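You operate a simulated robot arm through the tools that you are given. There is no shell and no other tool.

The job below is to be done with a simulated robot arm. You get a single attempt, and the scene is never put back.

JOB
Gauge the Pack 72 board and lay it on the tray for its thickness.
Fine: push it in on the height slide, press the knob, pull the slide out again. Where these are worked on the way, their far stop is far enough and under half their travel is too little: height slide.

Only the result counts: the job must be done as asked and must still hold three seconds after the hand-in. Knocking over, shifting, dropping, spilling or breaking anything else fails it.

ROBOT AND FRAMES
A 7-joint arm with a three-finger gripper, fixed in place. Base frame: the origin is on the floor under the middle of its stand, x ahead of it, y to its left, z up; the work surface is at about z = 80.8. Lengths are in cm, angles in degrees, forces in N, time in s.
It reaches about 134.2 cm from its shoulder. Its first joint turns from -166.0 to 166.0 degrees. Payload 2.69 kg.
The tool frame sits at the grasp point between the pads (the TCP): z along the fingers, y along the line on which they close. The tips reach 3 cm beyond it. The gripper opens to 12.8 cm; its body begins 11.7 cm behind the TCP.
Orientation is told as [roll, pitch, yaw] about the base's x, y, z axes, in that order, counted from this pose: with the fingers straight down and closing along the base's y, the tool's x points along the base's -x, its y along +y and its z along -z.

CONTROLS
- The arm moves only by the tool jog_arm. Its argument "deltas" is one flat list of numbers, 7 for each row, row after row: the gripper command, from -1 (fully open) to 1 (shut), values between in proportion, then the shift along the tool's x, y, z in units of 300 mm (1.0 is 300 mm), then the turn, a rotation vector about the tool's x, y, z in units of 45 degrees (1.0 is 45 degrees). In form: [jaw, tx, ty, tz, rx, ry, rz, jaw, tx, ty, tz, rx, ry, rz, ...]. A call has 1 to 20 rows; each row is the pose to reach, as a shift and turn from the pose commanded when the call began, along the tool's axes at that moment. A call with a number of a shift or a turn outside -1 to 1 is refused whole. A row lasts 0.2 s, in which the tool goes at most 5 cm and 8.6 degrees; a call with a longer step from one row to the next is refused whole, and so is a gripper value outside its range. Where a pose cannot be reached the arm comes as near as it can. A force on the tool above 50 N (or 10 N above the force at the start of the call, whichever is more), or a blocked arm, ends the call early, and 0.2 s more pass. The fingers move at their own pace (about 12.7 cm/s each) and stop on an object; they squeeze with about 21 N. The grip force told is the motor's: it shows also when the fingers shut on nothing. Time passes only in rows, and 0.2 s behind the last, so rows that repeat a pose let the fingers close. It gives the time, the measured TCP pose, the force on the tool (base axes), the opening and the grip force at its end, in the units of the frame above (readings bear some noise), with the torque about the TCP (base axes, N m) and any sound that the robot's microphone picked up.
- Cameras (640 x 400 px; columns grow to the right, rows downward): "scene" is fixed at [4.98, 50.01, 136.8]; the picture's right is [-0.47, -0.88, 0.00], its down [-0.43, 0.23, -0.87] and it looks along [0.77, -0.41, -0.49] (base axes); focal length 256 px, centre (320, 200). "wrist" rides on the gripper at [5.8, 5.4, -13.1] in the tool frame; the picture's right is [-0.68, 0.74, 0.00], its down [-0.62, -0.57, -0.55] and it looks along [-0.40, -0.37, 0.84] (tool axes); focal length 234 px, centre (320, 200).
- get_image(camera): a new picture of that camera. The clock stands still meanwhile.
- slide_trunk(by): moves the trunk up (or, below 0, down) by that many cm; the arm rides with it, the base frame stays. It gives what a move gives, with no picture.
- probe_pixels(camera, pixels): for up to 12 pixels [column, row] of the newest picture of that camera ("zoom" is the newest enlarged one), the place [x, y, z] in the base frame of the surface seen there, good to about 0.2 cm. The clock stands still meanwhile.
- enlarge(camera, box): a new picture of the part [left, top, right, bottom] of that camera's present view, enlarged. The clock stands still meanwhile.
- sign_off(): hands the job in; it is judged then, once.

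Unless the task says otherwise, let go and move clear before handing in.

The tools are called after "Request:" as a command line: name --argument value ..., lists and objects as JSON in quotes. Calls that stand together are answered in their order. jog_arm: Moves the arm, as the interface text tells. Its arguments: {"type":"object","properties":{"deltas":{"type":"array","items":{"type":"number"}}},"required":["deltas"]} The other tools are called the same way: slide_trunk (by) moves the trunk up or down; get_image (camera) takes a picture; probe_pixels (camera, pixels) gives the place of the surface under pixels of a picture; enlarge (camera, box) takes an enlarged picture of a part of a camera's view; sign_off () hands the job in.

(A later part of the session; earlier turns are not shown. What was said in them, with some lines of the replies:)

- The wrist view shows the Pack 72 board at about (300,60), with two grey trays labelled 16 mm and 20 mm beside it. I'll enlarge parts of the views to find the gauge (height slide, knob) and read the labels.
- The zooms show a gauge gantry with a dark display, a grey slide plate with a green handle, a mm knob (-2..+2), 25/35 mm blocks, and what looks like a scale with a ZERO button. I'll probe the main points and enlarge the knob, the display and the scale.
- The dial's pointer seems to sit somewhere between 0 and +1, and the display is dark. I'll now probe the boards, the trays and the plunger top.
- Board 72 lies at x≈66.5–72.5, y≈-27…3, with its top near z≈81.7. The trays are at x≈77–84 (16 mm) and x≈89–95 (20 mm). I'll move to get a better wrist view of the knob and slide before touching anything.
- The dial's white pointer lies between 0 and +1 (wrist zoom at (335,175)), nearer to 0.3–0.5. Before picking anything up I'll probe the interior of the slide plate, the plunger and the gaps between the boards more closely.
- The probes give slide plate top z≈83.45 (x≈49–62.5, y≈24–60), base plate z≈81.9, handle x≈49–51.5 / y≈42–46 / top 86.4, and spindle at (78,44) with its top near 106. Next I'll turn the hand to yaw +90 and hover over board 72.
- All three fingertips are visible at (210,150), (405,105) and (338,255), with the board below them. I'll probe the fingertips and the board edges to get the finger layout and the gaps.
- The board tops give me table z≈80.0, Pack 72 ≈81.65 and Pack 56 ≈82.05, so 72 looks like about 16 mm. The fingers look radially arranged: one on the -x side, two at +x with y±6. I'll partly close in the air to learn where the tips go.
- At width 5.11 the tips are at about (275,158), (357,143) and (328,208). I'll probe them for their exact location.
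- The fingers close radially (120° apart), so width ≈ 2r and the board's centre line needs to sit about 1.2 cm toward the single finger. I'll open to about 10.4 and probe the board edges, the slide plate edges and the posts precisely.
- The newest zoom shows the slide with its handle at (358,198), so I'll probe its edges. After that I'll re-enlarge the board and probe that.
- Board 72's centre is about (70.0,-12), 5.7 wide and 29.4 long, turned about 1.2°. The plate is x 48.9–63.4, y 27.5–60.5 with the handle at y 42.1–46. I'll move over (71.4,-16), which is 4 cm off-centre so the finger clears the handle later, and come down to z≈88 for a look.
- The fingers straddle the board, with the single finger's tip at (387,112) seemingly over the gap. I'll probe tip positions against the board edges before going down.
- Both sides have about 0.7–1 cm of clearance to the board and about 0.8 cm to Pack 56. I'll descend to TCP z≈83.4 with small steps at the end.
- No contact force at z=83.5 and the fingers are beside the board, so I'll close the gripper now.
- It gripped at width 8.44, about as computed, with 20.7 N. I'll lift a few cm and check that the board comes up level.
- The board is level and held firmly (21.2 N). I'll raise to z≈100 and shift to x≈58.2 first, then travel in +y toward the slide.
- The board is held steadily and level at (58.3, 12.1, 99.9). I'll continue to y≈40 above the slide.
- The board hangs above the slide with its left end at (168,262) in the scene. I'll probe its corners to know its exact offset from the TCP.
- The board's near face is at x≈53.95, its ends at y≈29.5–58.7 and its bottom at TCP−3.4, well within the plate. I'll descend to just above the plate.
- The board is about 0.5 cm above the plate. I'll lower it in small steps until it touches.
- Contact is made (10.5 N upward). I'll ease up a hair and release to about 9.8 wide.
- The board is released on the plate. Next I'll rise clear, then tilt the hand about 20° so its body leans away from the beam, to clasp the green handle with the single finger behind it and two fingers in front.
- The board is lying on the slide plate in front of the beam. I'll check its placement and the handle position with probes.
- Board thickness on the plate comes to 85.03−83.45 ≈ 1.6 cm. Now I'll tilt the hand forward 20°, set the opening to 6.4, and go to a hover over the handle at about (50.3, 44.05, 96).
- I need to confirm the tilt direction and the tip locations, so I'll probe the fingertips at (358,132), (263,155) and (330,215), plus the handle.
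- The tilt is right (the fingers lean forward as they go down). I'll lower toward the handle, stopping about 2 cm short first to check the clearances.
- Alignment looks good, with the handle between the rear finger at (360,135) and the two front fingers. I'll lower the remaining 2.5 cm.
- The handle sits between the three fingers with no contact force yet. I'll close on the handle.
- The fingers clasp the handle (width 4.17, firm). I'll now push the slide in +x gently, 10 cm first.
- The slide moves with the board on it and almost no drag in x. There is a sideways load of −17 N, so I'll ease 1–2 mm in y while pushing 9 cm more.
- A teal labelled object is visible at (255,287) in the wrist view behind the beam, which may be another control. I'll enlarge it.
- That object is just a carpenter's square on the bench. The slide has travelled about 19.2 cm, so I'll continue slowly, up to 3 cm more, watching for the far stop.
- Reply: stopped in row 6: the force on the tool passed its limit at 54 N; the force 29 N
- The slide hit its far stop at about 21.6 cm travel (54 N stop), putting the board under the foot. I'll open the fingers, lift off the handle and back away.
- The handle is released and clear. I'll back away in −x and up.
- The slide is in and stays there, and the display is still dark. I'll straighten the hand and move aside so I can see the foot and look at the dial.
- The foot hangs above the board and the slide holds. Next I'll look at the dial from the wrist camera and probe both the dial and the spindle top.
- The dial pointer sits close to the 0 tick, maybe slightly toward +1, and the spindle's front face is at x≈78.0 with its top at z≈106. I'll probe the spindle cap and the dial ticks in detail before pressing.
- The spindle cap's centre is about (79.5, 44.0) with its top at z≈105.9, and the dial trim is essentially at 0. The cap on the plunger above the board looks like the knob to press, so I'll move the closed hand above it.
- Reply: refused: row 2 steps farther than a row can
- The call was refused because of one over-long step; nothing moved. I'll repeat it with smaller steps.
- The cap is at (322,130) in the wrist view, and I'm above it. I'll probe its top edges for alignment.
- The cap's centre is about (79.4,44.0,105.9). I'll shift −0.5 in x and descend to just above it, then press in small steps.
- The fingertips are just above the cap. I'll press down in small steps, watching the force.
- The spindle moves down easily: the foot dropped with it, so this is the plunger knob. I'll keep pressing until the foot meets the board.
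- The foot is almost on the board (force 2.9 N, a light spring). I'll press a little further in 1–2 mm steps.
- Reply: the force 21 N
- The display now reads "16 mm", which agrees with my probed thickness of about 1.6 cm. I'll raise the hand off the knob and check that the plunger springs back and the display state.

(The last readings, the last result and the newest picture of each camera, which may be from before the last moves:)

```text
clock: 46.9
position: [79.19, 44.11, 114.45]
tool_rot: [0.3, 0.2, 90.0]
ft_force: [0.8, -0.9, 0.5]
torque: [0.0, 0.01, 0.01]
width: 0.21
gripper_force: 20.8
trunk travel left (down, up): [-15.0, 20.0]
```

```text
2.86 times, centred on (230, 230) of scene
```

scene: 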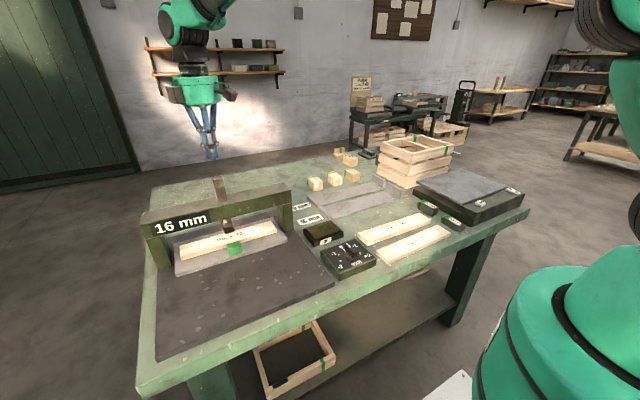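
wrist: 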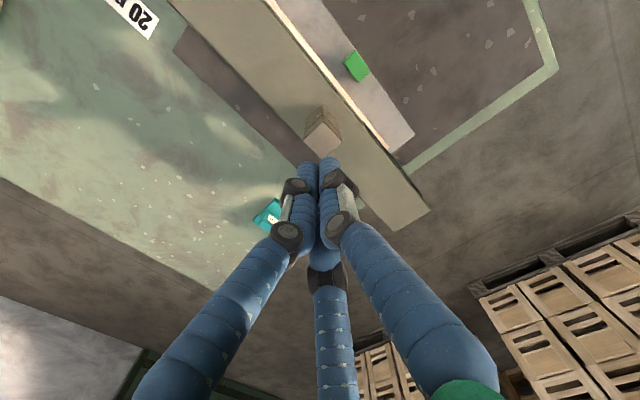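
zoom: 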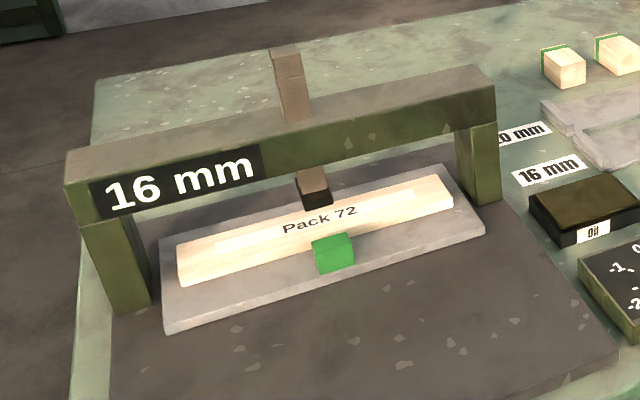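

The reading "16 mm" is latched and the plunger has sprung back. Now I'll return to the tilted pose in front of the handle to pull the slide out.

Request:
jog_arm --deltas '[1, 0, 0.12, 0, 0, 0, 0, 1, 0, 0.26, 0, 0, 0, 0, 1, 0, 0.4, 0, 0, 0, 0, 0.5, 0, 0.54, 0, 0, 0, 0, 0, 0, 0.68, 0.0, 0, 0, 0, 0, 0, 0.747, 0.05, 0.05, 0, 0, 0, 0, 0.747, 0.15, 0.15, 0, 0, 0, 0, 0.747, 0.27, 0.28, 0, 0, 0, 0, 0.747, 0.38, 0.4, 0, 0, 0, 0, 0.747, 0.435, 0.444, 0, 0, 0, 0, 0.747, 0.435, 0.444, 0, 0]'

Request:
get_image --camera "wrist"

Request:
enlarge --camera "scene" --box '[140, 160, 320, 300]'

```text
clock: 49.2
position: [56.7, 44.05, 101.42]
tool_rot: [-19.7, 0.2, 90.0]
ft_force: [-0.4, 0.4, 0.5]
torque: [0.0, 0.01, -0.02]
width: 6.39
gripper_force: 0.0
trunk travel left (down, up): [-15.0, 20.0]
```

```text
taken
```

wrist: 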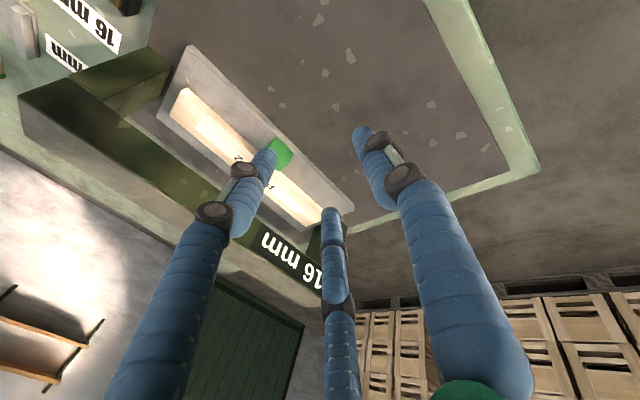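

```text
2.86 times, centred on (230, 230) of scene
```

zoom: 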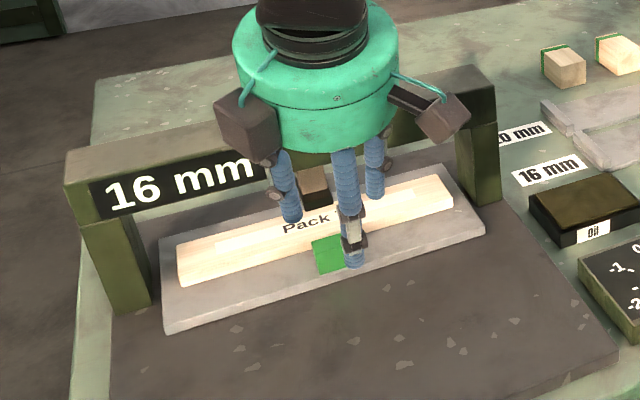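

I'm back at the approach pose and the slide is still in. I'll retrace my exit path down toward the handle, stopping 2 cm above the grip height.

Request:
jog_arm --deltas '[0, 0, 0, 0.047, 0, 0, 0, 0, 0, -0.043, 0.127, 0, 0, 0, 0, 0, -0.113, 0.227, 0, 0, 0, 0, 0, -0.193, 0.327, 0, 0, 0, 0, 0, -0.273, 0.427, 0, 0, 0, 0, 0, -0.333, 0.5, 0, 0, 0, 0, 0, -0.339, 0.545, 0, 0, 0, 0, 0, -0.339, 0.556, 0, 0, 0]'

Request:
get_image --camera "wrist"

Request:
enlarge --camera "scene" --box '[140, 160, 320, 300]'

```text
clock: 51.0
position: [71.76, 43.89, 89.17]
tool_rot: [-19.7, 0.2, 90.1]
ft_force: [-0.9, -0.5, -0.1]
torque: [-0.06, -0.01, -0.02]
width: 6.42
gripper_force: 0.0
trunk travel left (down, up): [-15.0, 20.0]
```

```text
taken
```

wrist: 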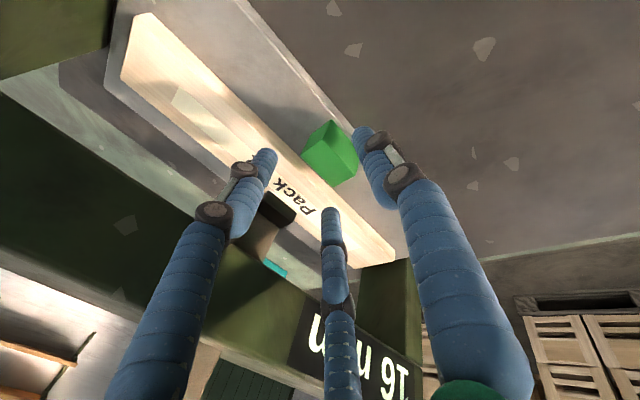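

```text
2.86 times, centred on (230, 230) of scene
```

zoom: 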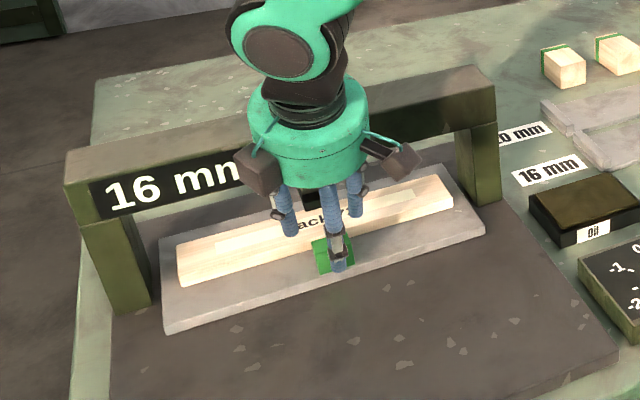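

The view matches the release pose. I'll lower 1.75 cm and clasp the handle again.

Request:
jog_arm --deltas '[0, -0.005, 0.007, 0.026, 0, 0, 0, 0, -0.005, 0.013, 0.048, 0, 0, 0, 0, -0.005, 0.0152, 0.0565, 0, 0, 0, 0.2, -0.005, 0.0152, 0.0565, 0, 0, 0, 0.35, -0.005, 0.0152, 0.0565, 0, 0, 0, 0.6, -0.005, 0.0152, 0.0565, 0, 0, 0, 1, -0.005, 0.0152, 0.0565, 0, 0, 0, 1, -0.005, 0.0152, 0.0565, 0, 0, 0]'

Request:
get_image --camera "wrist"

```text
clock: 52.9
position: [71.82, 44.05, 87.4]
tool_rot: [-19.6, 0.4, 90.0]
ft_force: [-32.2, -13.6, -0.1]
torque: [-0.17, 0.96, -0.42]
width: 4.12
gripper_force: 44.7
trunk travel left (down, up): [-15.0, 20.0]
```

```text
taken
```

wrist: 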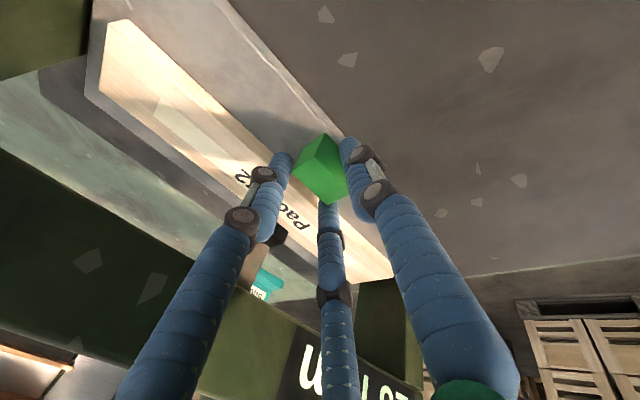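

The handle is clasped again with the slide at its stop. I'll pull out in −x gently, 10 cm first.

Request:
jog_arm --deltas '[1, 0.002, 0.02, -0.0073, 0, 0, 0, 1, 0.004, 0.05, -0.0182, 0, 0, 0, 1, 0.004, 0.09, -0.0328, 0, 0, 0, 1, 0.004, 0.13, -0.0473, 0, 0, 0, 1, 0.004, 0.17, -0.0619, 0, 0, 0, 1, 0.004, 0.21, -0.0764, 0, 0, 0, 1, 0.004, 0.25, -0.091, 0, 0, 0, 1, 0.004, 0.28, -0.1019, 0, 0, 0, 1, 0.004, 0.3, -0.1092, 0, 0, 0, 1, 0.004, 0.313, -0.1139, 0, 0, 0]'

Request:
get_image --camera "scene"

```text
clock: 55.0
position: [61.97, 43.92, 87.35]
tool_rot: [-19.6, 0.3, 90.0]
ft_force: [-0.3, -22.8, -28.8]
torque: [-0.51, 0.47, -0.26]
width: 4.14
gripper_force: 44.7
trunk travel left (down, up): [-15.0, 20.0]
```

```text
taken
```

scene: 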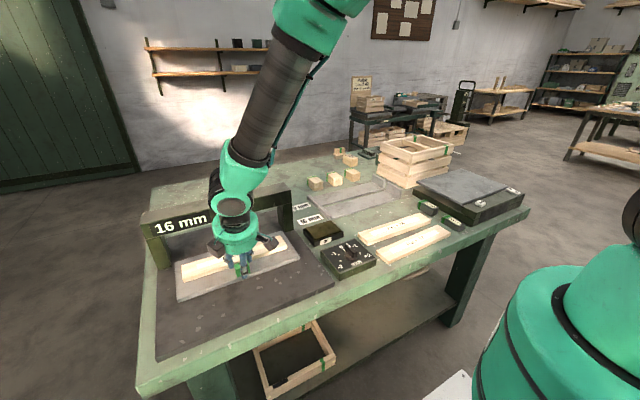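

The slide follows well. There's some vertical (−29 N) and lateral (−23 N) load, so I'll ease about 2 mm down and 1.6 mm in −y while pulling the remaining ~11.5 cm.

Request:
jog_arm --deltas '[1, 0.003, 0.012, 0.001, 0, 0, 0, 1, 0.0055, 0.04, -0.0072, 0, 0, 0, 1, 0.0055, 0.08, -0.0215, 0, 0, 0, 1, 0.0055, 0.12, -0.0359, 0, 0, 0, 1, 0.0055, 0.16, -0.0502, 0, 0, 0, 1, 0.0055, 0.2, -0.0645, 0, 0, 0, 1, 0.0055, 0.24, -0.0788, 0, 0, 0, 1, 0.0055, 0.28, -0.0931, 0, 0, 0, 1, 0.0055, 0.315, -0.1057, 0, 0, 0, 1, 0.0055, 0.34, -0.1146, 0, 0, 0, 1, 0.0055, 0.352, -0.1189, 0, 0, 0, 1, 0.0055, 0.36, -0.1218, 0, 0, 0]'

Request:
get_image --camera "scene"

```text
clock: 57.6
position: [50.74, 44.01, 87.35]
tool_rot: [-19.7, 0.0, 90.1]
ft_force: [1.9, 11.3, 12.1]
torque: [0.28, 0.21, 0.16]
width: 4.15
gripper_force: 45.7
trunk travel left (down, up): [-15.0, 20.0]
```

```text
taken
```

scene: 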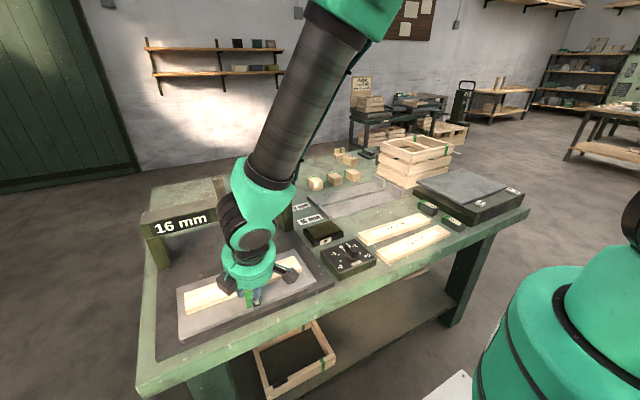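

I'm within about 0.5 cm of the outer stop. I'll pull the last bit slowly until it stops.

Request:
jog_arm --deltas '[1, -0.001, 0.006, -0.0032, 0, 0, 0, 1, -0.002, 0.012, -0.0055, 0, 0, 0, 1, -0.002, 0.018, -0.0078, 0, 0, 0, 1, -0.002, 0.024, -0.01, 0, 0, 0, 1, -0.002, 0.024, -0.01, 0, 0, 0]'

Request:
get_image --camera "wrist"

Request:
enlarge --camera "scene" --box '[150, 220, 350, 350]'

```text
clock: 58.9
position: [50.0, 44.14, 87.2]
tool_rot: [-19.6, 0.1, 90.0]
ft_force: [45.8, 9.3, 11.1]
torque: [0.18, -0.62, 0.34]
width: 4.41
gripper_force: 45.0
trunk travel left (down, up): [-15.0, 20.0]
```

```text
taken
```

wrist: 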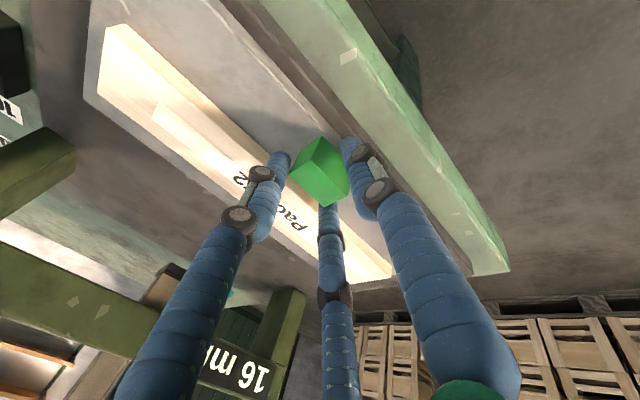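

```text
3.08 times, centred on (250, 285) of scene
```

zoom: 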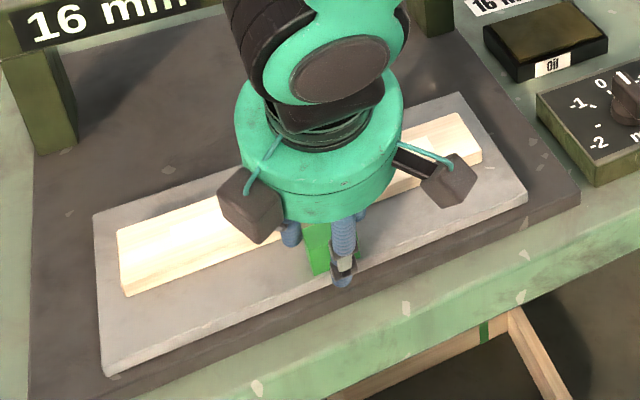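

The slide is at its outer stop (45.8 N). I'll relax 3 mm, open the fingers and rise off the handle.

Request:
jog_arm --deltas '[1, 0.001, -0.009, 0.0034, 0, 0, 0, 0.5, 0.001, -0.009, 0.0034, 0, 0, 0, 0.2, 0.001, -0.009, 0.0034, 0, 0, 0, 0, 0.001, -0.009, 0.0034, 0, 0, 0, 0, 0.001, -0.009, 0.0034, 0, 0, 0, 0, 0.001, -0.02, -0.028, 0, 0, 0, 0, 0.001, -0.04, -0.09, 0, 0, 0, 0, 0.001, -0.06, -0.17, 0, 0, 0, 0, 0.001, -0.1, -0.27, 0, 0, 0, 0, 0.001, -0.13, -0.37, 0, 0, 0]'

Request:
get_image --camera "scene"

Request:
get_image --camera "wrist"

```text
clock: 61.0
position: [49.69, 43.86, 99.21]
tool_rot: [-19.7, 0.3, 89.9]
ft_force: [-0.4, 0.5, -0.6]
torque: [-0.01, 0.02, -0.02]
width: 6.41
gripper_force: 0.1
trunk travel left (down, up): [-15.0, 20.0]
```

```text
taken
```

scene: 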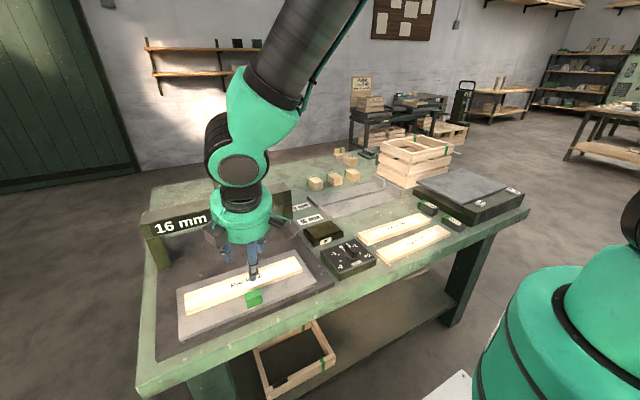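

```text
taken
```

wrist: 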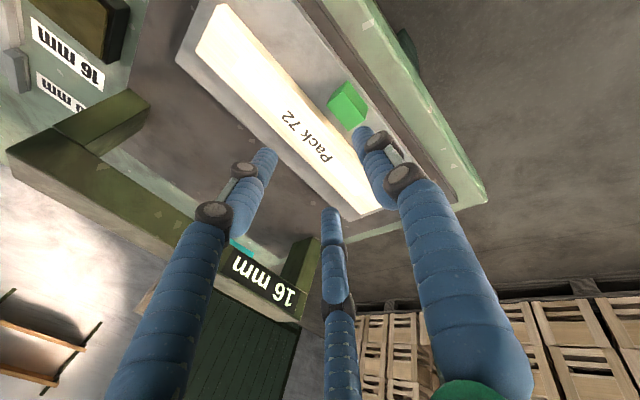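

The slide is fully out with the board still on it. I'll straighten the hand and move back above the board's grasp point, then re-probe it.

Request:
jog_arm --deltas '[-0.2, 0.03, -0.07, 0.0, -0.07, 0, 0, -0.4, 0.06, -0.14, 0, -0.16, 0, 0, -0.625, 0.09, -0.21, 0.005, -0.26, 0, 0, -0.625, 0.115, -0.27, 0.01, -0.36, 0, 0, -0.625, 0.129, -0.304, 0.01, -0.438, 0, 0, -0.625, 0.129, -0.304, 0.01, -0.438, 0, 0]'

Request:
get_image --camera "scene"

Request:
enlarge --camera "scene" --box '[160, 240, 330, 350]'

Request:
get_image --camera "wrist"

```text
clock: 62.5
position: [58.58, 39.92, 101.75]
tool_rot: [-0.1, 0.2, 90.0]
ft_force: [0.0, -1.3, 0.0]
torque: [-0.01, 0.05, -0.02]
width: 10.41
gripper_force: 0.1
trunk travel left (down, up): [-15.0, 20.0]
```

```text
taken
```

scene: 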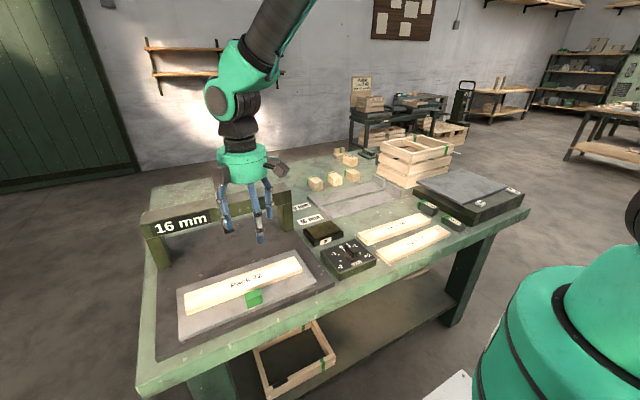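

```text
3.64 times, centred on (245, 295) of scene
```

zoom: 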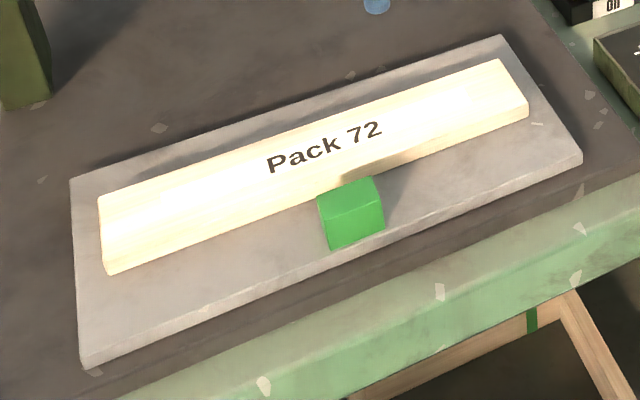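

```text
taken
```

wrist: 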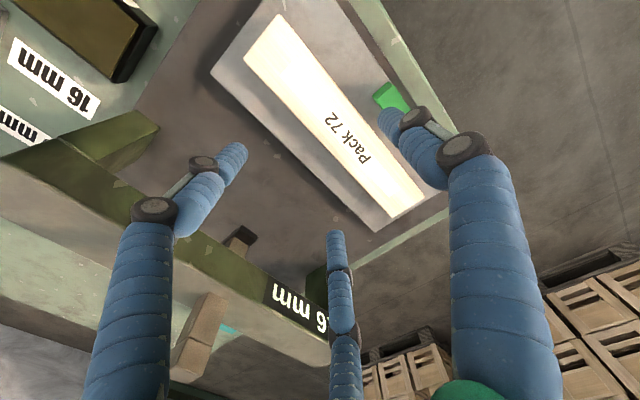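

The board lies as before on the plate. I'll probe its near and far edges in the newest scene zoom before descending.

Request:
enlarge --camera "scene" --box '[160, 240, 330, 350]'

Request:
probe_pixels --camera "zoom" --pixels '[[108, 258], [200, 222], [260, 200], [420, 138], [520, 102], [104, 200], [250, 147], [400, 92], [495, 62], [528, 108], [110, 268], [330, 190]]'

```text
3.64 times, centred on (245, 295) of scene
```

zoom: 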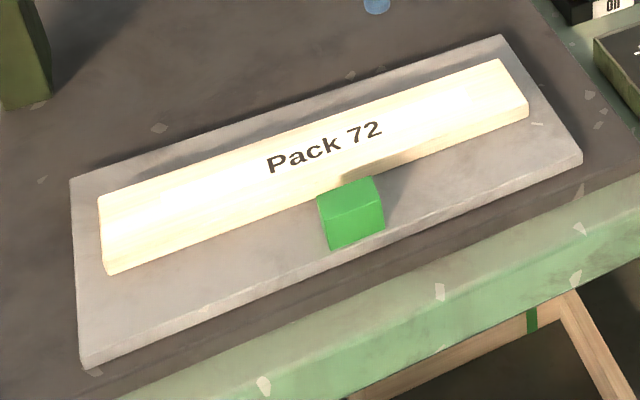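

```text
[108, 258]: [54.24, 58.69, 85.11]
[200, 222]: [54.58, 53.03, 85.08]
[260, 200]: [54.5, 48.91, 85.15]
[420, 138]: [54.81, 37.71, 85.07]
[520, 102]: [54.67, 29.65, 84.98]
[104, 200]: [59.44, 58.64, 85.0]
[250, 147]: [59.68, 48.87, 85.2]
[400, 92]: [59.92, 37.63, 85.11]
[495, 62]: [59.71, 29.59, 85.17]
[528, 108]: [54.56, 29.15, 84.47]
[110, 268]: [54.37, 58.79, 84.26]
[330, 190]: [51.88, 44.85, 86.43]
```

The board is now at x≈54.3–59.95, centre y≈44.0, so the present hand position fits. I'll descend to grasp height, slowing near the end.

Request:
jog_arm --deltas '[-0.625, 0, 0, 0.1, 0, 0, 0, -0.625, 0, 0, 0.22, 0, 0, 0, -0.625, 0, 0, 0.34, 0, 0, 0, -0.625, 0, 0, 0.43, 0, 0, 0, -0.625, 0, 0, 0.47, 0, 0, 0, -0.625, 0, 0, 0.487, 0, 0, 0, -0.625, 0, 0, 0.489, 0, 0, 0]'

Request:
get_image --camera "wrist"

Request:
enlarge --camera "scene" --box '[160, 210, 330, 320]'

```text
clock: 64.0
position: [58.41, 40.11, 87.27]
tool_rot: [0.1, 0.2, 90.0]
ft_force: [0.7, -0.3, 0.6]
torque: [0.0, -0.03, 0.0]
width: 10.39
gripper_force: 0.0
trunk travel left (down, up): [-15.0, 20.0]
```

```text
taken
```

wrist: 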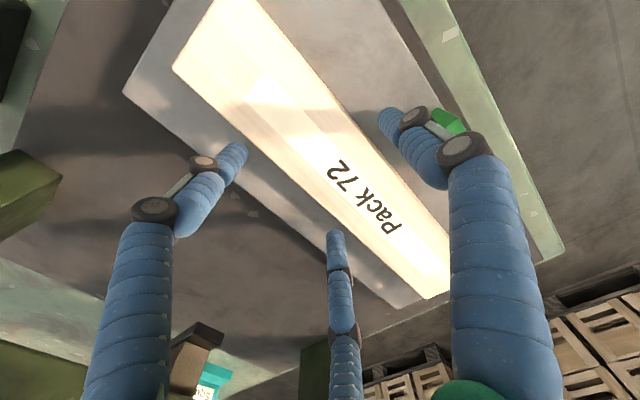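

```text
3.64 times, centred on (245, 265) of scene
```

zoom: 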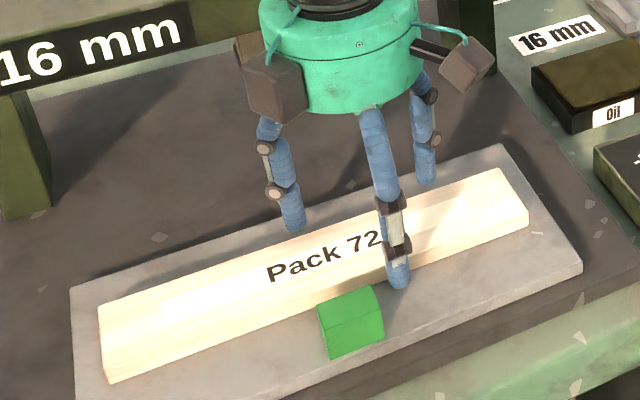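

The fingers straddle the board. I'll lower 3 mm more and close.

Request:
jog_arm --deltas '[-0.625, 0, 0, 0.006, 0, 0, 0, -0.625, 0, 0, 0.0105, 0, 0, 0, -0.4, 0, 0, 0.0105, 0, 0, 0, -0.2, 0, 0, 0.0105, 0, 0, 0, 1, 0, 0, 0.0105, 0, 0, 0, 1, 0, 0, 0.0105, 0, 0, 0, 1, 0, 0, 0.0105, 0, 0, 0]'

Request:
get_image --camera "wrist"

```text
clock: 65.7
position: [58.54, 40.01, 86.86]
tool_rot: [0.0, 0.2, 90.0]
ft_force: [-1.7, -0.1, 2.3]
torque: [0.0, 0.17, -0.11]
width: 8.45
gripper_force: 21.2
trunk travel left (down, up): [-15.0, 20.0]
```

```text
taken
```

wrist: 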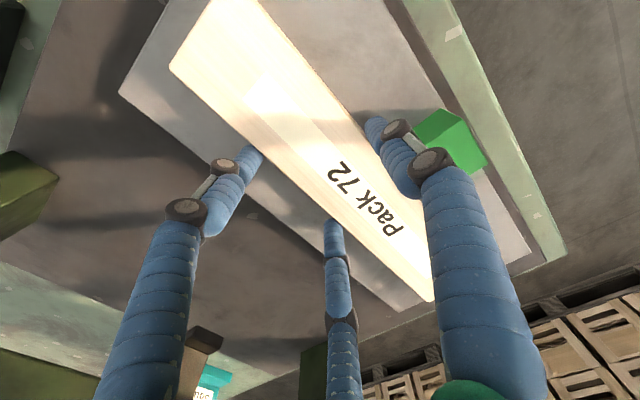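

Gripped at width 8.45 with 21 N. I'll lift slowly, up to about z=100.

Request:
jog_arm --deltas '[1, 0, 0, -0.02, 0, 0, 0, 1, 0, 0, -0.05, 0, 0, 0, 1, 0, 0, -0.1, 0, 0, 0, 1, 0, 0, -0.18, 0, 0, 0, 1, 0, 0, -0.28, 0, 0, 0, 1, 0, 0, -0.37, 0, 0, 0, 1, 0, 0, -0.42, 0, 0, 0, 1, 0, 0, -0.44, 0, 0, 0]'

Request:
get_image --camera "scene"

```text
clock: 67.5
position: [58.6, 40.31, 100.38]
tool_rot: [0.0, 0.1, 90.0]
ft_force: [-0.8, 0.0, -1.5]
torque: [-0.04, -0.02, 0.01]
width: 8.4
gripper_force: 20.8
trunk travel left (down, up): [-15.0, 20.0]
```

```text
taken
```

scene: 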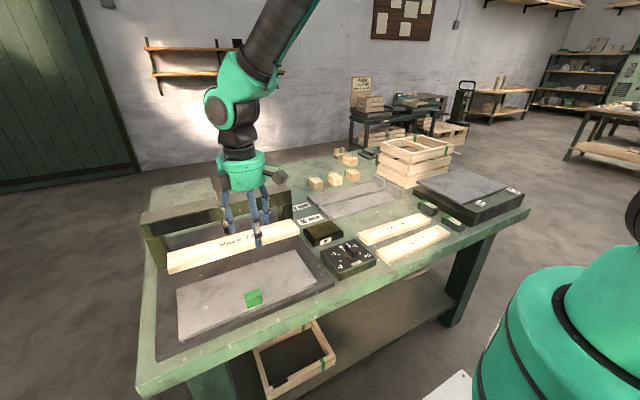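

The board is lifted level (weight ≈1.5 N). I'll carry it back in −y at x≈58.6, clear of the beam.

Request:
jog_arm --deltas '[1, 0.08, 0, 0, 0, 0, 0, 1, 0.2, 0, 0, 0, 0, 0, 1, 0.33, 0, 0, 0, 0, 0, 1, 0.46, 0, 0, 0, 0, 0, 1, 0.59, 0, 0, 0, 0, 0, 1, 0.72, 0, 0, 0, 0, 0, 1, 0.84, 0, 0, 0, 0, 0, 1, 0.933, 0, 0, 0, 0, 0]'

Request:
jog_arm --deltas '[1, 0.08, 0, 0, 0, 0, 0, 1, 0.2, 0, 0, 0, 0, 0, 1, 0.33, 0, 0, 0, 0, 0, 1, 0.46, 0, 0, 0, 0, 0, 1, 0.59, 0, 0, 0, 0, 0, 1, 0.72, 0, 0, 0, 0, 0, 1, 0.84, 0, 0, 0, 0, 0, 1, 0.933, 0, 0, 0, 0, 0]'

Request:
get_image --camera "scene"

Request:
get_image --camera "wrist"

```text
clock: 69.2
position: [58.49, 11.98, 100.37]
tool_rot: [0.0, 0.2, 89.9]
ft_force: [-0.5, -0.2, -1.7]
torque: [-0.07, -0.04, 0.0]
width: 8.42
gripper_force: 21.0
trunk travel left (down, up): [-15.0, 20.0]
```

```text
clock: 71.0
position: [58.69, -16.05, 100.16]
tool_rot: [-0.1, 0.1, 90.1]
ft_force: [-0.3, -0.5, -1.4]
torque: [-0.09, -0.03, -0.04]
width: 8.42
gripper_force: 21.1
trunk travel left (down, up): [-15.0, 20.0]
```

```text
taken
```

scene: 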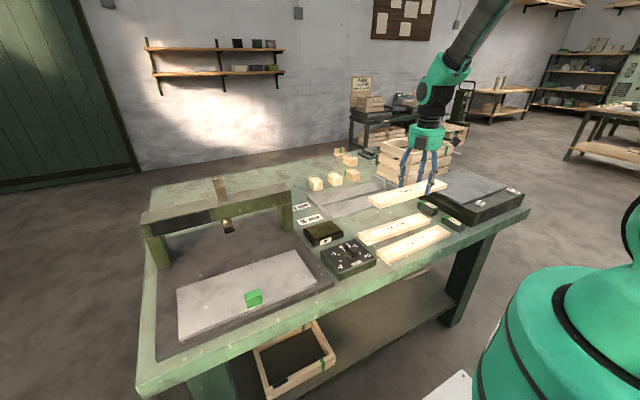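

```text
taken
```

wrist: 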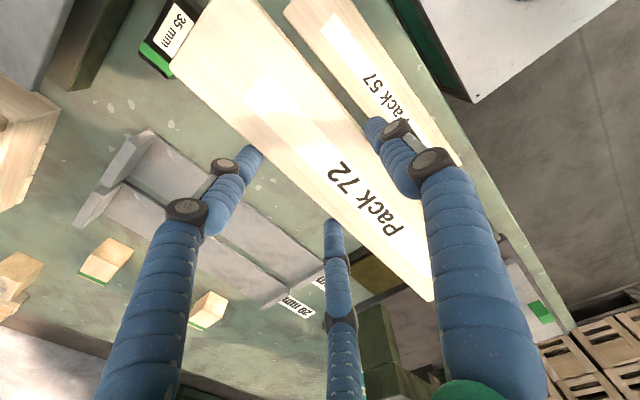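

I'm at (58.7,−16,100) with the board level. Next I'll probe the 16 mm tray's geometry from the scene and wrist views.

Request:
enlarge --camera "scene" --box '[285, 165, 425, 250]'

Request:
probe_pixels --camera "wrist" --pixels '[[150, 140], [130, 175], [175, 190], [200, 160], [260, 240], [240, 255], [110, 185], [90, 205], [220, 240], [290, 265], [310, 275], [270, 220]]'

Request:
enlarge --camera "wrist" --box '[60, 110, 340, 330]'

```text
4.57 times, centred on (355, 208) of scene
```

zoom: 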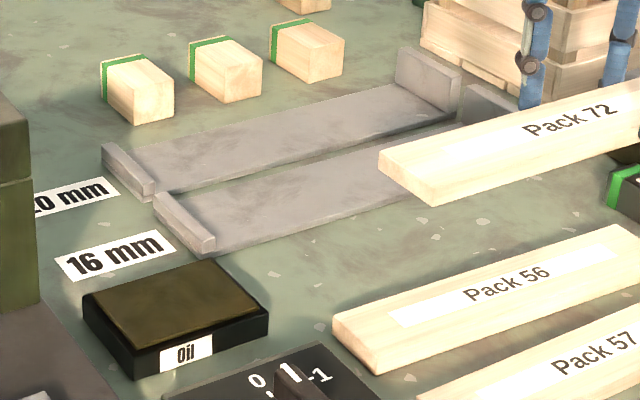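

```text
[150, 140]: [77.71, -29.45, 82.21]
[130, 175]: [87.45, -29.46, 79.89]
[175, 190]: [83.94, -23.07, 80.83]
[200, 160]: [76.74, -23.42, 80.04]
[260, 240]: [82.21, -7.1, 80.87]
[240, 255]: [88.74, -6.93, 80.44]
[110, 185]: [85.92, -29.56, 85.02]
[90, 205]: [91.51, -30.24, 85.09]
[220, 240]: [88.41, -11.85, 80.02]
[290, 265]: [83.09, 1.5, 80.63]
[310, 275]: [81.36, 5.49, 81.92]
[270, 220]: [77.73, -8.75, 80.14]
```

```text
1.82 times, centred on (200, 220) of wrist
```

zoom: 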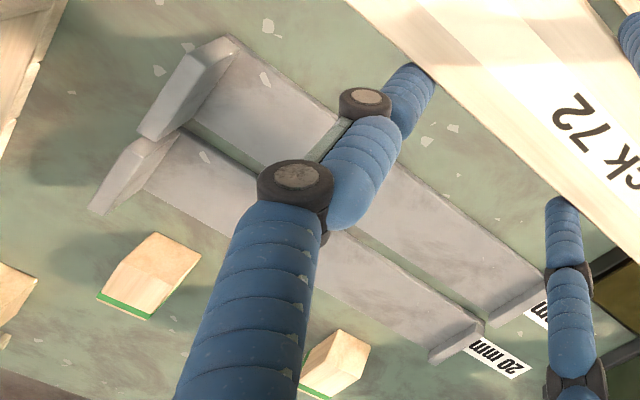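

The tray edges need sharper bounds. I'll probe across the tray's width at two places in this wrist zoom and along the lips.

Request:
probe_pixels --camera "zoom" --pixels '[[505, 245], [495, 252], [485, 262], [475, 275], [468, 285], [460, 297], [452, 306], [445, 314], [520, 298], [500, 315], [540, 285], [490, 320]]'

Request:
probe_pixels --camera "zoom" --pixels '[[250, 62], [240, 75], [230, 90], [215, 105], [205, 120], [195, 132], [185, 142], [230, 45], [200, 80], [160, 125], [180, 75], [150, 135]]'

Request:
enlarge --camera "scene" --box '[285, 165, 425, 250]'

Request:
probe_pixels --camera "zoom" --pixels '[[160, 203], [185, 222], [210, 240], [205, 250], [225, 225], [300, 190], [200, 195], [340, 160], [330, 215], [300, 240], [465, 100], [490, 100]]'

```text
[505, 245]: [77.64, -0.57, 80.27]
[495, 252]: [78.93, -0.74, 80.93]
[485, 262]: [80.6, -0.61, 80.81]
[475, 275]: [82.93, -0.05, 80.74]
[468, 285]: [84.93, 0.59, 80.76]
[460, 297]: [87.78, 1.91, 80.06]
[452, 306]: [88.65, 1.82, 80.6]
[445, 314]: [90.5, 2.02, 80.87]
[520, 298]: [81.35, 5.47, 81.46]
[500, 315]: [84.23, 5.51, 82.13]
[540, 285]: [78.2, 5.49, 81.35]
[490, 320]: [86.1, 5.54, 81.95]
```

```text
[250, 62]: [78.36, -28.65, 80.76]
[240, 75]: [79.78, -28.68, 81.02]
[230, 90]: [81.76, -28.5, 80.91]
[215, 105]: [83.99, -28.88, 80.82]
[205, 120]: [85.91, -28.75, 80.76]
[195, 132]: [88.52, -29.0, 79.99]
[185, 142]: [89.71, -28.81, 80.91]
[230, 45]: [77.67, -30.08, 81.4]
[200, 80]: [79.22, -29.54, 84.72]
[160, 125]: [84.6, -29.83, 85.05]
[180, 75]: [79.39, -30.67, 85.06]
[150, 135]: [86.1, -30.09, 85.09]
```

```text
4.57 times, centred on (355, 208) of scene
```

zoom: 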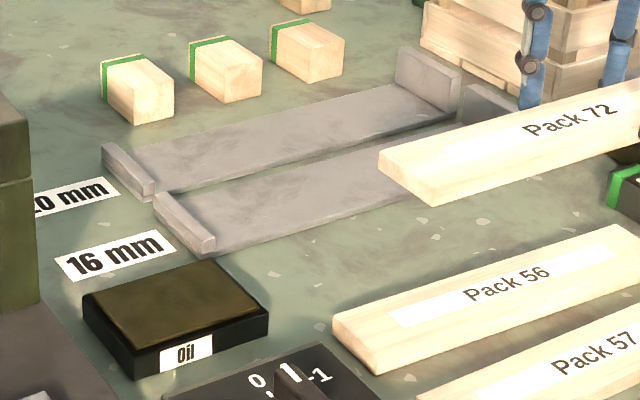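

```text
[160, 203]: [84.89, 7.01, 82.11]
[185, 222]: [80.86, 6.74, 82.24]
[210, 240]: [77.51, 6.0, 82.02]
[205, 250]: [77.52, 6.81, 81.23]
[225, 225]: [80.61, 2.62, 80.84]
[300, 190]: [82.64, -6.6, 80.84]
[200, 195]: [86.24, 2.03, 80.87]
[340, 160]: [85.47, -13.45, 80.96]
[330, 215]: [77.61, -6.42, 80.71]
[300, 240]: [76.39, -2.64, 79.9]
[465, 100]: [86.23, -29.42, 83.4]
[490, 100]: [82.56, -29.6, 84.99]
```

Tray 16 spans x 77.6–86.4 with inner lips at y −29.4 and +5.5 and base z≈80.83; its centre is (82.0,−12). I'll check where the crate is before moving over.

Request:
probe_pixels --camera "scene" --pixels '[[380, 150], [382, 170], [400, 140], [445, 150], [408, 186], [425, 140], [350, 158], [332, 178]]'

Request:
jog_arm --deltas '[1, 0, -0.06, 0, 0, 0, 0, 1, 0, -0.16, 0, 0, 0, 0, 1, 0, -0.28, 0, 0, 0, 0, 1, 0, -0.4, 0, 0, 0, 0, 1, 0, -0.52, 0, 0, 0, 0, 1, 0, -0.52, 0, 0, 0, 0]'

Request:
get_image --camera "scene"

```text
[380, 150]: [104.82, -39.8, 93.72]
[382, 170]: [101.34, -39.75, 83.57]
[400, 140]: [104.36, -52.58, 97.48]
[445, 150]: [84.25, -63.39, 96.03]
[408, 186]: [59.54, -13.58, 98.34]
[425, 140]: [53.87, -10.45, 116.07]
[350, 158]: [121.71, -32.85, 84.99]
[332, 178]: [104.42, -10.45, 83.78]
```

```text
clock: 72.5
position: [74.1, -15.78, 100.24]
tool_rot: [0.1, 0.2, 90.1]
ft_force: [0.5, -0.2, -1.6]
torque: [-0.07, 0.03, -0.01]
width: 8.42
gripper_force: 21.4
trunk travel left (down, up): [-15.0, 20.0]
```

```text
taken
```

scene: 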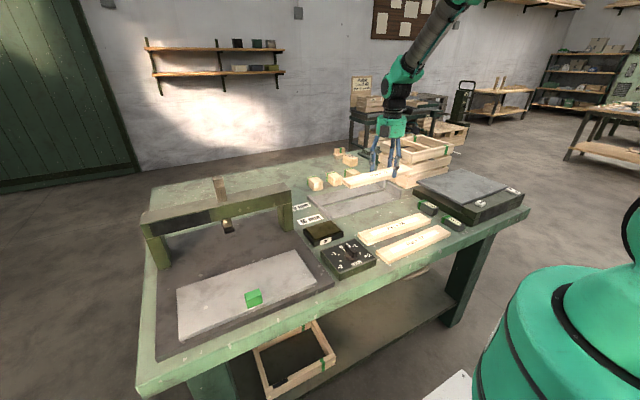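

The crate starts at y≤−39, well clear. I'll continue to x≈83.4 and then lower to z≈92.

Request:
jog_arm --deltas '[1, 0, -0.1, 0, 0, 0, 0, 1, 0, -0.21, 0, 0, 0, 0, 1, 0.006, -0.29, 0.0, 0, 0, 0, 1, 0.006, -0.31, 0.05, 0, 0, 0, 1, 0.006, -0.31, 0.15, 0, 0, 0, 1, 0.006, -0.31, 0.25, 0, 0, 0, 1, 0.006, -0.31, 0.27, 0, 0, 0]'

Request:
get_image --camera "wrist"

Request:
enlarge --camera "scene" --box '[290, 120, 450, 240]'

```text
clock: 74.0
position: [83.48, -16.23, 92.05]
tool_rot: [0.1, 0.2, 89.9]
ft_force: [0.1, 0.6, -1.9]
torque: [-0.06, -0.02, 0.0]
width: 8.4
gripper_force: 21.0
trunk travel left (down, up): [-15.0, 20.0]
```

```text
taken
```

wrist: 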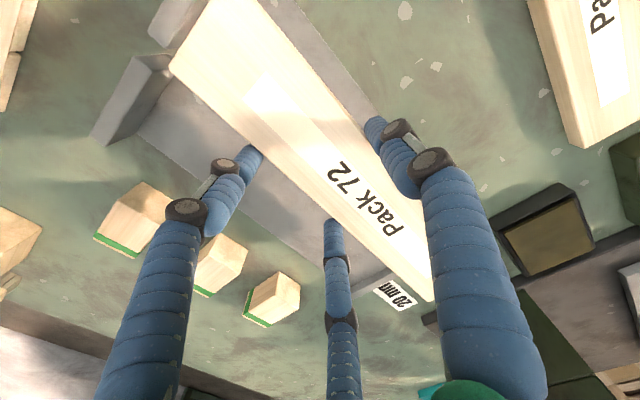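

```text
3.33 times, centred on (370, 180) of scene
```

zoom: 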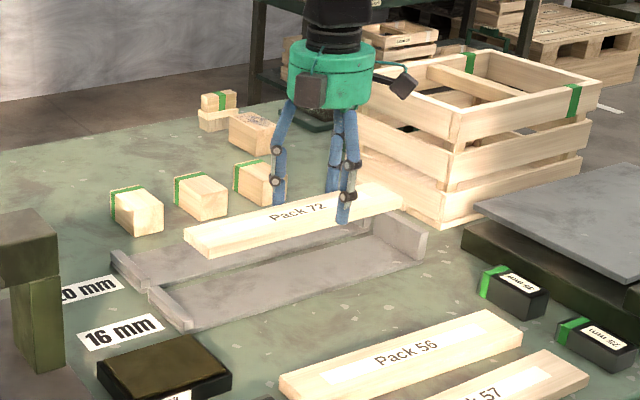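

The board hovers over the trays. I'll probe its ends and edges to confirm it's lined up with the 16 mm tray before lowering.

Request:
probe_pixels --camera "zoom" --pixels '[[195, 235], [212, 245], [400, 200], [385, 190], [300, 205], [260, 238], [240, 225], [405, 210]]'

Request:
probe_pixels --camera "wrist" --pixels '[[180, 65], [212, 8], [290, 60], [340, 110], [225, 110], [310, 190], [425, 295], [405, 270], [372, 150], [380, 240], [265, 30], [200, 85]]'

```text
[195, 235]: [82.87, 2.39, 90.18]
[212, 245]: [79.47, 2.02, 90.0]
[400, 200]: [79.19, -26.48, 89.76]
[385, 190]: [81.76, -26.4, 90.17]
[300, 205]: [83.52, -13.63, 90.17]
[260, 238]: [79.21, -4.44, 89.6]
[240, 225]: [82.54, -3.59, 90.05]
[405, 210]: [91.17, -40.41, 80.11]
```

```text
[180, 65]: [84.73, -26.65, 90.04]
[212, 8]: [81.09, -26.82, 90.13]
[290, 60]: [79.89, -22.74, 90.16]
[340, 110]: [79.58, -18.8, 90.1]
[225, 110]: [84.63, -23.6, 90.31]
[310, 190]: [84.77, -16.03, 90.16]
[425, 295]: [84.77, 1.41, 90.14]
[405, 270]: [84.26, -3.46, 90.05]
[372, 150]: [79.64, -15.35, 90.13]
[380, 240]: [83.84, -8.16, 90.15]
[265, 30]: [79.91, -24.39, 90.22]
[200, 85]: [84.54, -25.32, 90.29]
```

The board is at x 79.2–84.9, y −26.9…2.6, centred in the tray's footprint. I'll lower it to just above the tray base.

Request:
jog_arm --deltas '[1, 0, 0, 0.06, 0, 0, 0, 1, 0, 0, 0.13, 0, 0, 0, 1, 0, 0, 0.19, 0, 0, 0, 1, 0, 0, 0.225, 0, 0, 0, 1, 0, 0, 0.24, 0, 0, 0, 1, 0, 0, 0.24, 0, 0, 0]'

Request:
enlarge --camera "scene" --box '[290, 120, 450, 240]'

```text
clock: 75.5
position: [83.6, -16.19, 84.92]
tool_rot: [0.0, 0.2, 90.0]
ft_force: [-0.2, 0.7, -0.2]
torque: [-0.02, 0.01, 0.01]
width: 8.39
gripper_force: 21.1
trunk travel left (down, up): [-15.0, 20.0]
```

```text
3.33 times, centred on (370, 180) of scene
```

zoom: 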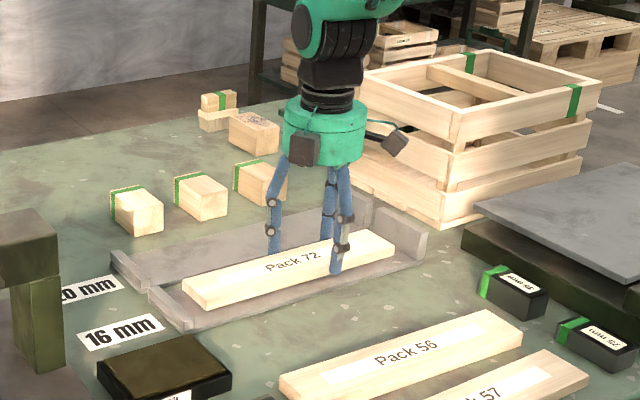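

The board is in the tray and just about touching. I'll lower in 1–2 mm steps until there's a clear contact force.

Request:
jog_arm --deltas '[1, 0, 0, 0.005, 0, 0, 0, 1, 0, 0, 0.01, 0, 0, 0, 1, 0, 0, 0.015, 0, 0, 0]'

```text
clock: 76.2
position: [83.42, -16.22, 84.39]
tool_rot: [0.0, 0.2, 90.1]
ft_force: [0.8, -0.2, -2.0]
torque: [-0.05, -0.04, 0.0]
width: 8.41
gripper_force: 21.3
trunk travel left (down, up): [-15.0, 20.0]
```

Request:
jog_arm --deltas '[1, 0, 0, 0.003, 0, 0, 0, 1, 0, 0, 0.006, 0, 0, 0, 1, 0, 0, 0.008, 0, 0, 0]'

```text
clock: 77.0
position: [83.4, -16.26, 84.28]
tool_rot: [0.0, 0.1, 90.0]
ft_force: [1.5, -0.6, 0.8]
torque: [0.59, 0.06, -0.2]
width: 8.44
gripper_force: 21.4
trunk travel left (down, up): [-15.0, 20.0]
```

Contact has begun (torque 0.59 Nm, force about zero net). I'll go a hair lower and then open gently.

Request:
jog_arm --deltas '[1, 0, 0, 0.002, 0, 0, 0, 0.2, 0, 0, 0.002, 0, 0, 0, -0.4, 0, 0, 0.0, 0, 0, 0, -0.53, 0, 0, 0.0, 0, 0, 0, -0.53, 0, 0, 0.0, 0, 0, 0]'

Request:
get_image --camera "wrist"

Request:
enlarge --camera "scene" --box '[290, 120, 450, 240]'

```text
clock: 78.2
position: [83.43, -16.13, 84.05]
tool_rot: [0.0, 0.2, 90.0]
ft_force: [-0.7, 0.6, -0.2]
torque: [0.03, 0.01, -0.02]
width: 9.79
gripper_force: 0.2
trunk travel left (down, up): [-15.0, 20.0]
```

```text
taken
```

wrist: 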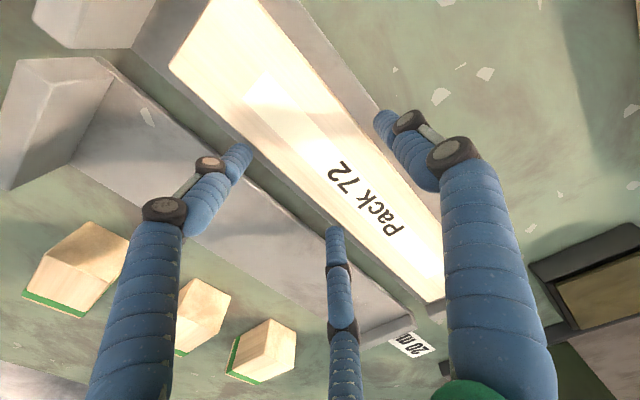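

```text
3.33 times, centred on (370, 180) of scene
```

zoom: 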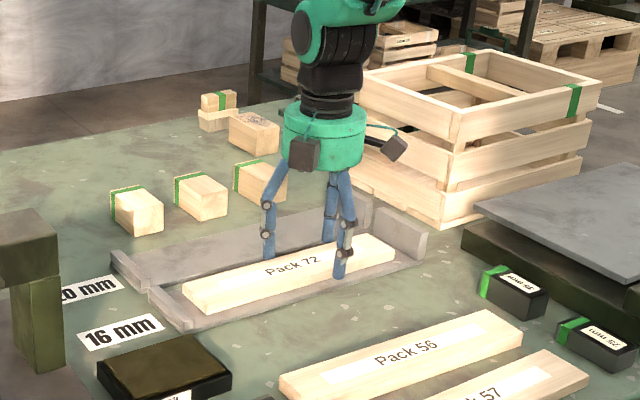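

The board rests in the 16 mm tray and the fingers are open around it. I'll rise straight up and look again.

Request:
jog_arm --deltas '[-0.53, 0, 0, -0.03, 0, 0, 0, -0.53, 0, 0, -0.1, 0, 0, 0, -0.53, 0, 0, -0.22, 0, 0, 0, -0.53, 0, 0, -0.36, 0, 0, 0, -0.53, 0, 0, -0.5, 0, 0, 0, -0.53, 0, 0, -0.64, 0, 0, 0, -0.53, 0, 0, -0.75, 0, 0, 0, -0.53, 0, 0, -0.8, 0, 0, 0]'

Request:
get_image --camera "scene"

Request:
enlarge --camera "scene" --box '[290, 140, 450, 240]'

Request:
get_image --camera "wrist"

```text
clock: 80.0
position: [83.55, -16.19, 108.08]
tool_rot: [0.0, 0.3, 90.0]
ft_force: [-0.1, 0.0, 0.3]
torque: [-0.03, -0.05, -0.01]
width: 9.81
gripper_force: 0.0
trunk travel left (down, up): [-15.0, 20.0]
```

```text
taken
```

scene: 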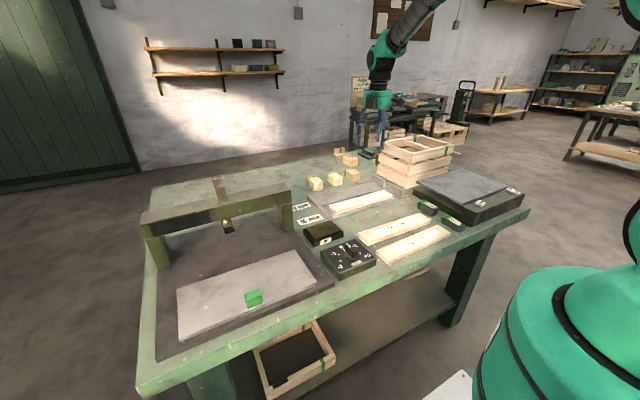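

```text
4.00 times, centred on (370, 190) of scene
```

zoom: 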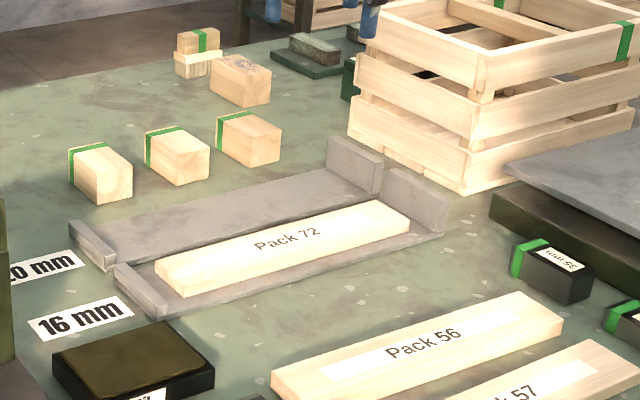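

```text
taken
```

wrist: 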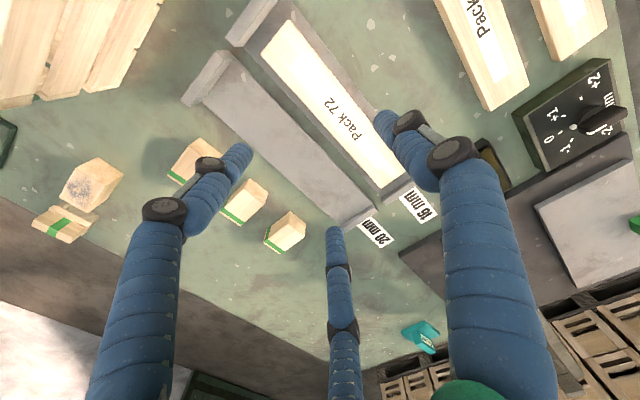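

The board lies flat in the tray beside the "16 mm" label, and the slide is out. I'll do a last sanity probe of the board top against the tray and table, and of the slide and handle positions.

Request:
probe_pixels --camera "wrist" --pixels '[[290, 50], [320, 85], [360, 145], [300, 90], [385, 178], [270, 50], [405, 215], [385, 60], [470, 50], [490, 90], [560, 20], [250, 60]]'

Request:
probe_pixels --camera "scene" --pixels '[[255, 297], [190, 300], [300, 262], [227, 222], [310, 217], [390, 230], [350, 200], [346, 253]]'

```text
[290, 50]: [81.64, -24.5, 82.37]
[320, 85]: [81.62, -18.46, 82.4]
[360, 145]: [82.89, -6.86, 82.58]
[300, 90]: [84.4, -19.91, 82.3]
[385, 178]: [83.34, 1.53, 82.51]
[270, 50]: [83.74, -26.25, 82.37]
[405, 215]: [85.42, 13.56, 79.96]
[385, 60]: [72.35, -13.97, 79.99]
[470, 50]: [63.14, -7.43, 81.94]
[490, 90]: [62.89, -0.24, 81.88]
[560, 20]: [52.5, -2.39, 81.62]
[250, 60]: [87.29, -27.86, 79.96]
```

```text
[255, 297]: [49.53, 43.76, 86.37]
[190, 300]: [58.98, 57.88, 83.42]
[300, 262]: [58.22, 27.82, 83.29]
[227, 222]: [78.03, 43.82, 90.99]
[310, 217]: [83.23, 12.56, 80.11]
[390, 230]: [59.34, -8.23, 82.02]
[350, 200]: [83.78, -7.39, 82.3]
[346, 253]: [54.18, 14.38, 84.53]
```

The board top at z≈82.4 on a tray base of 80.83 confirms about 16 mm, matching the gauge. The slide is back at its outer stop, nothing else has moved, and the hand is clear, so I'm handing in.

Request:
sign_off

```text
The job is handed in.
```

The Pack 72 board gauged at 16 mm, and it now lies flat in the 16 mm tray.

- **Gauging:** I laid the board on the height slide and pushed the slide to its far stop, about 21.6 cm. I then pressed the plunger knob onto the board until the display read "16 mm". The slide is pulled all the way back out.
- **Check on the reading:** Camera probes of the board's thickness also came to about 1.6 cm, on the table, on the slide plate and in the tray. The trim dial sat at about 0 and I didn't touch it.
- **Rest of the bench:** I saw nothing else shifted or knocked over, and the gripper is open and clear of the board.

The job is handed in; no verdict has come back yet.
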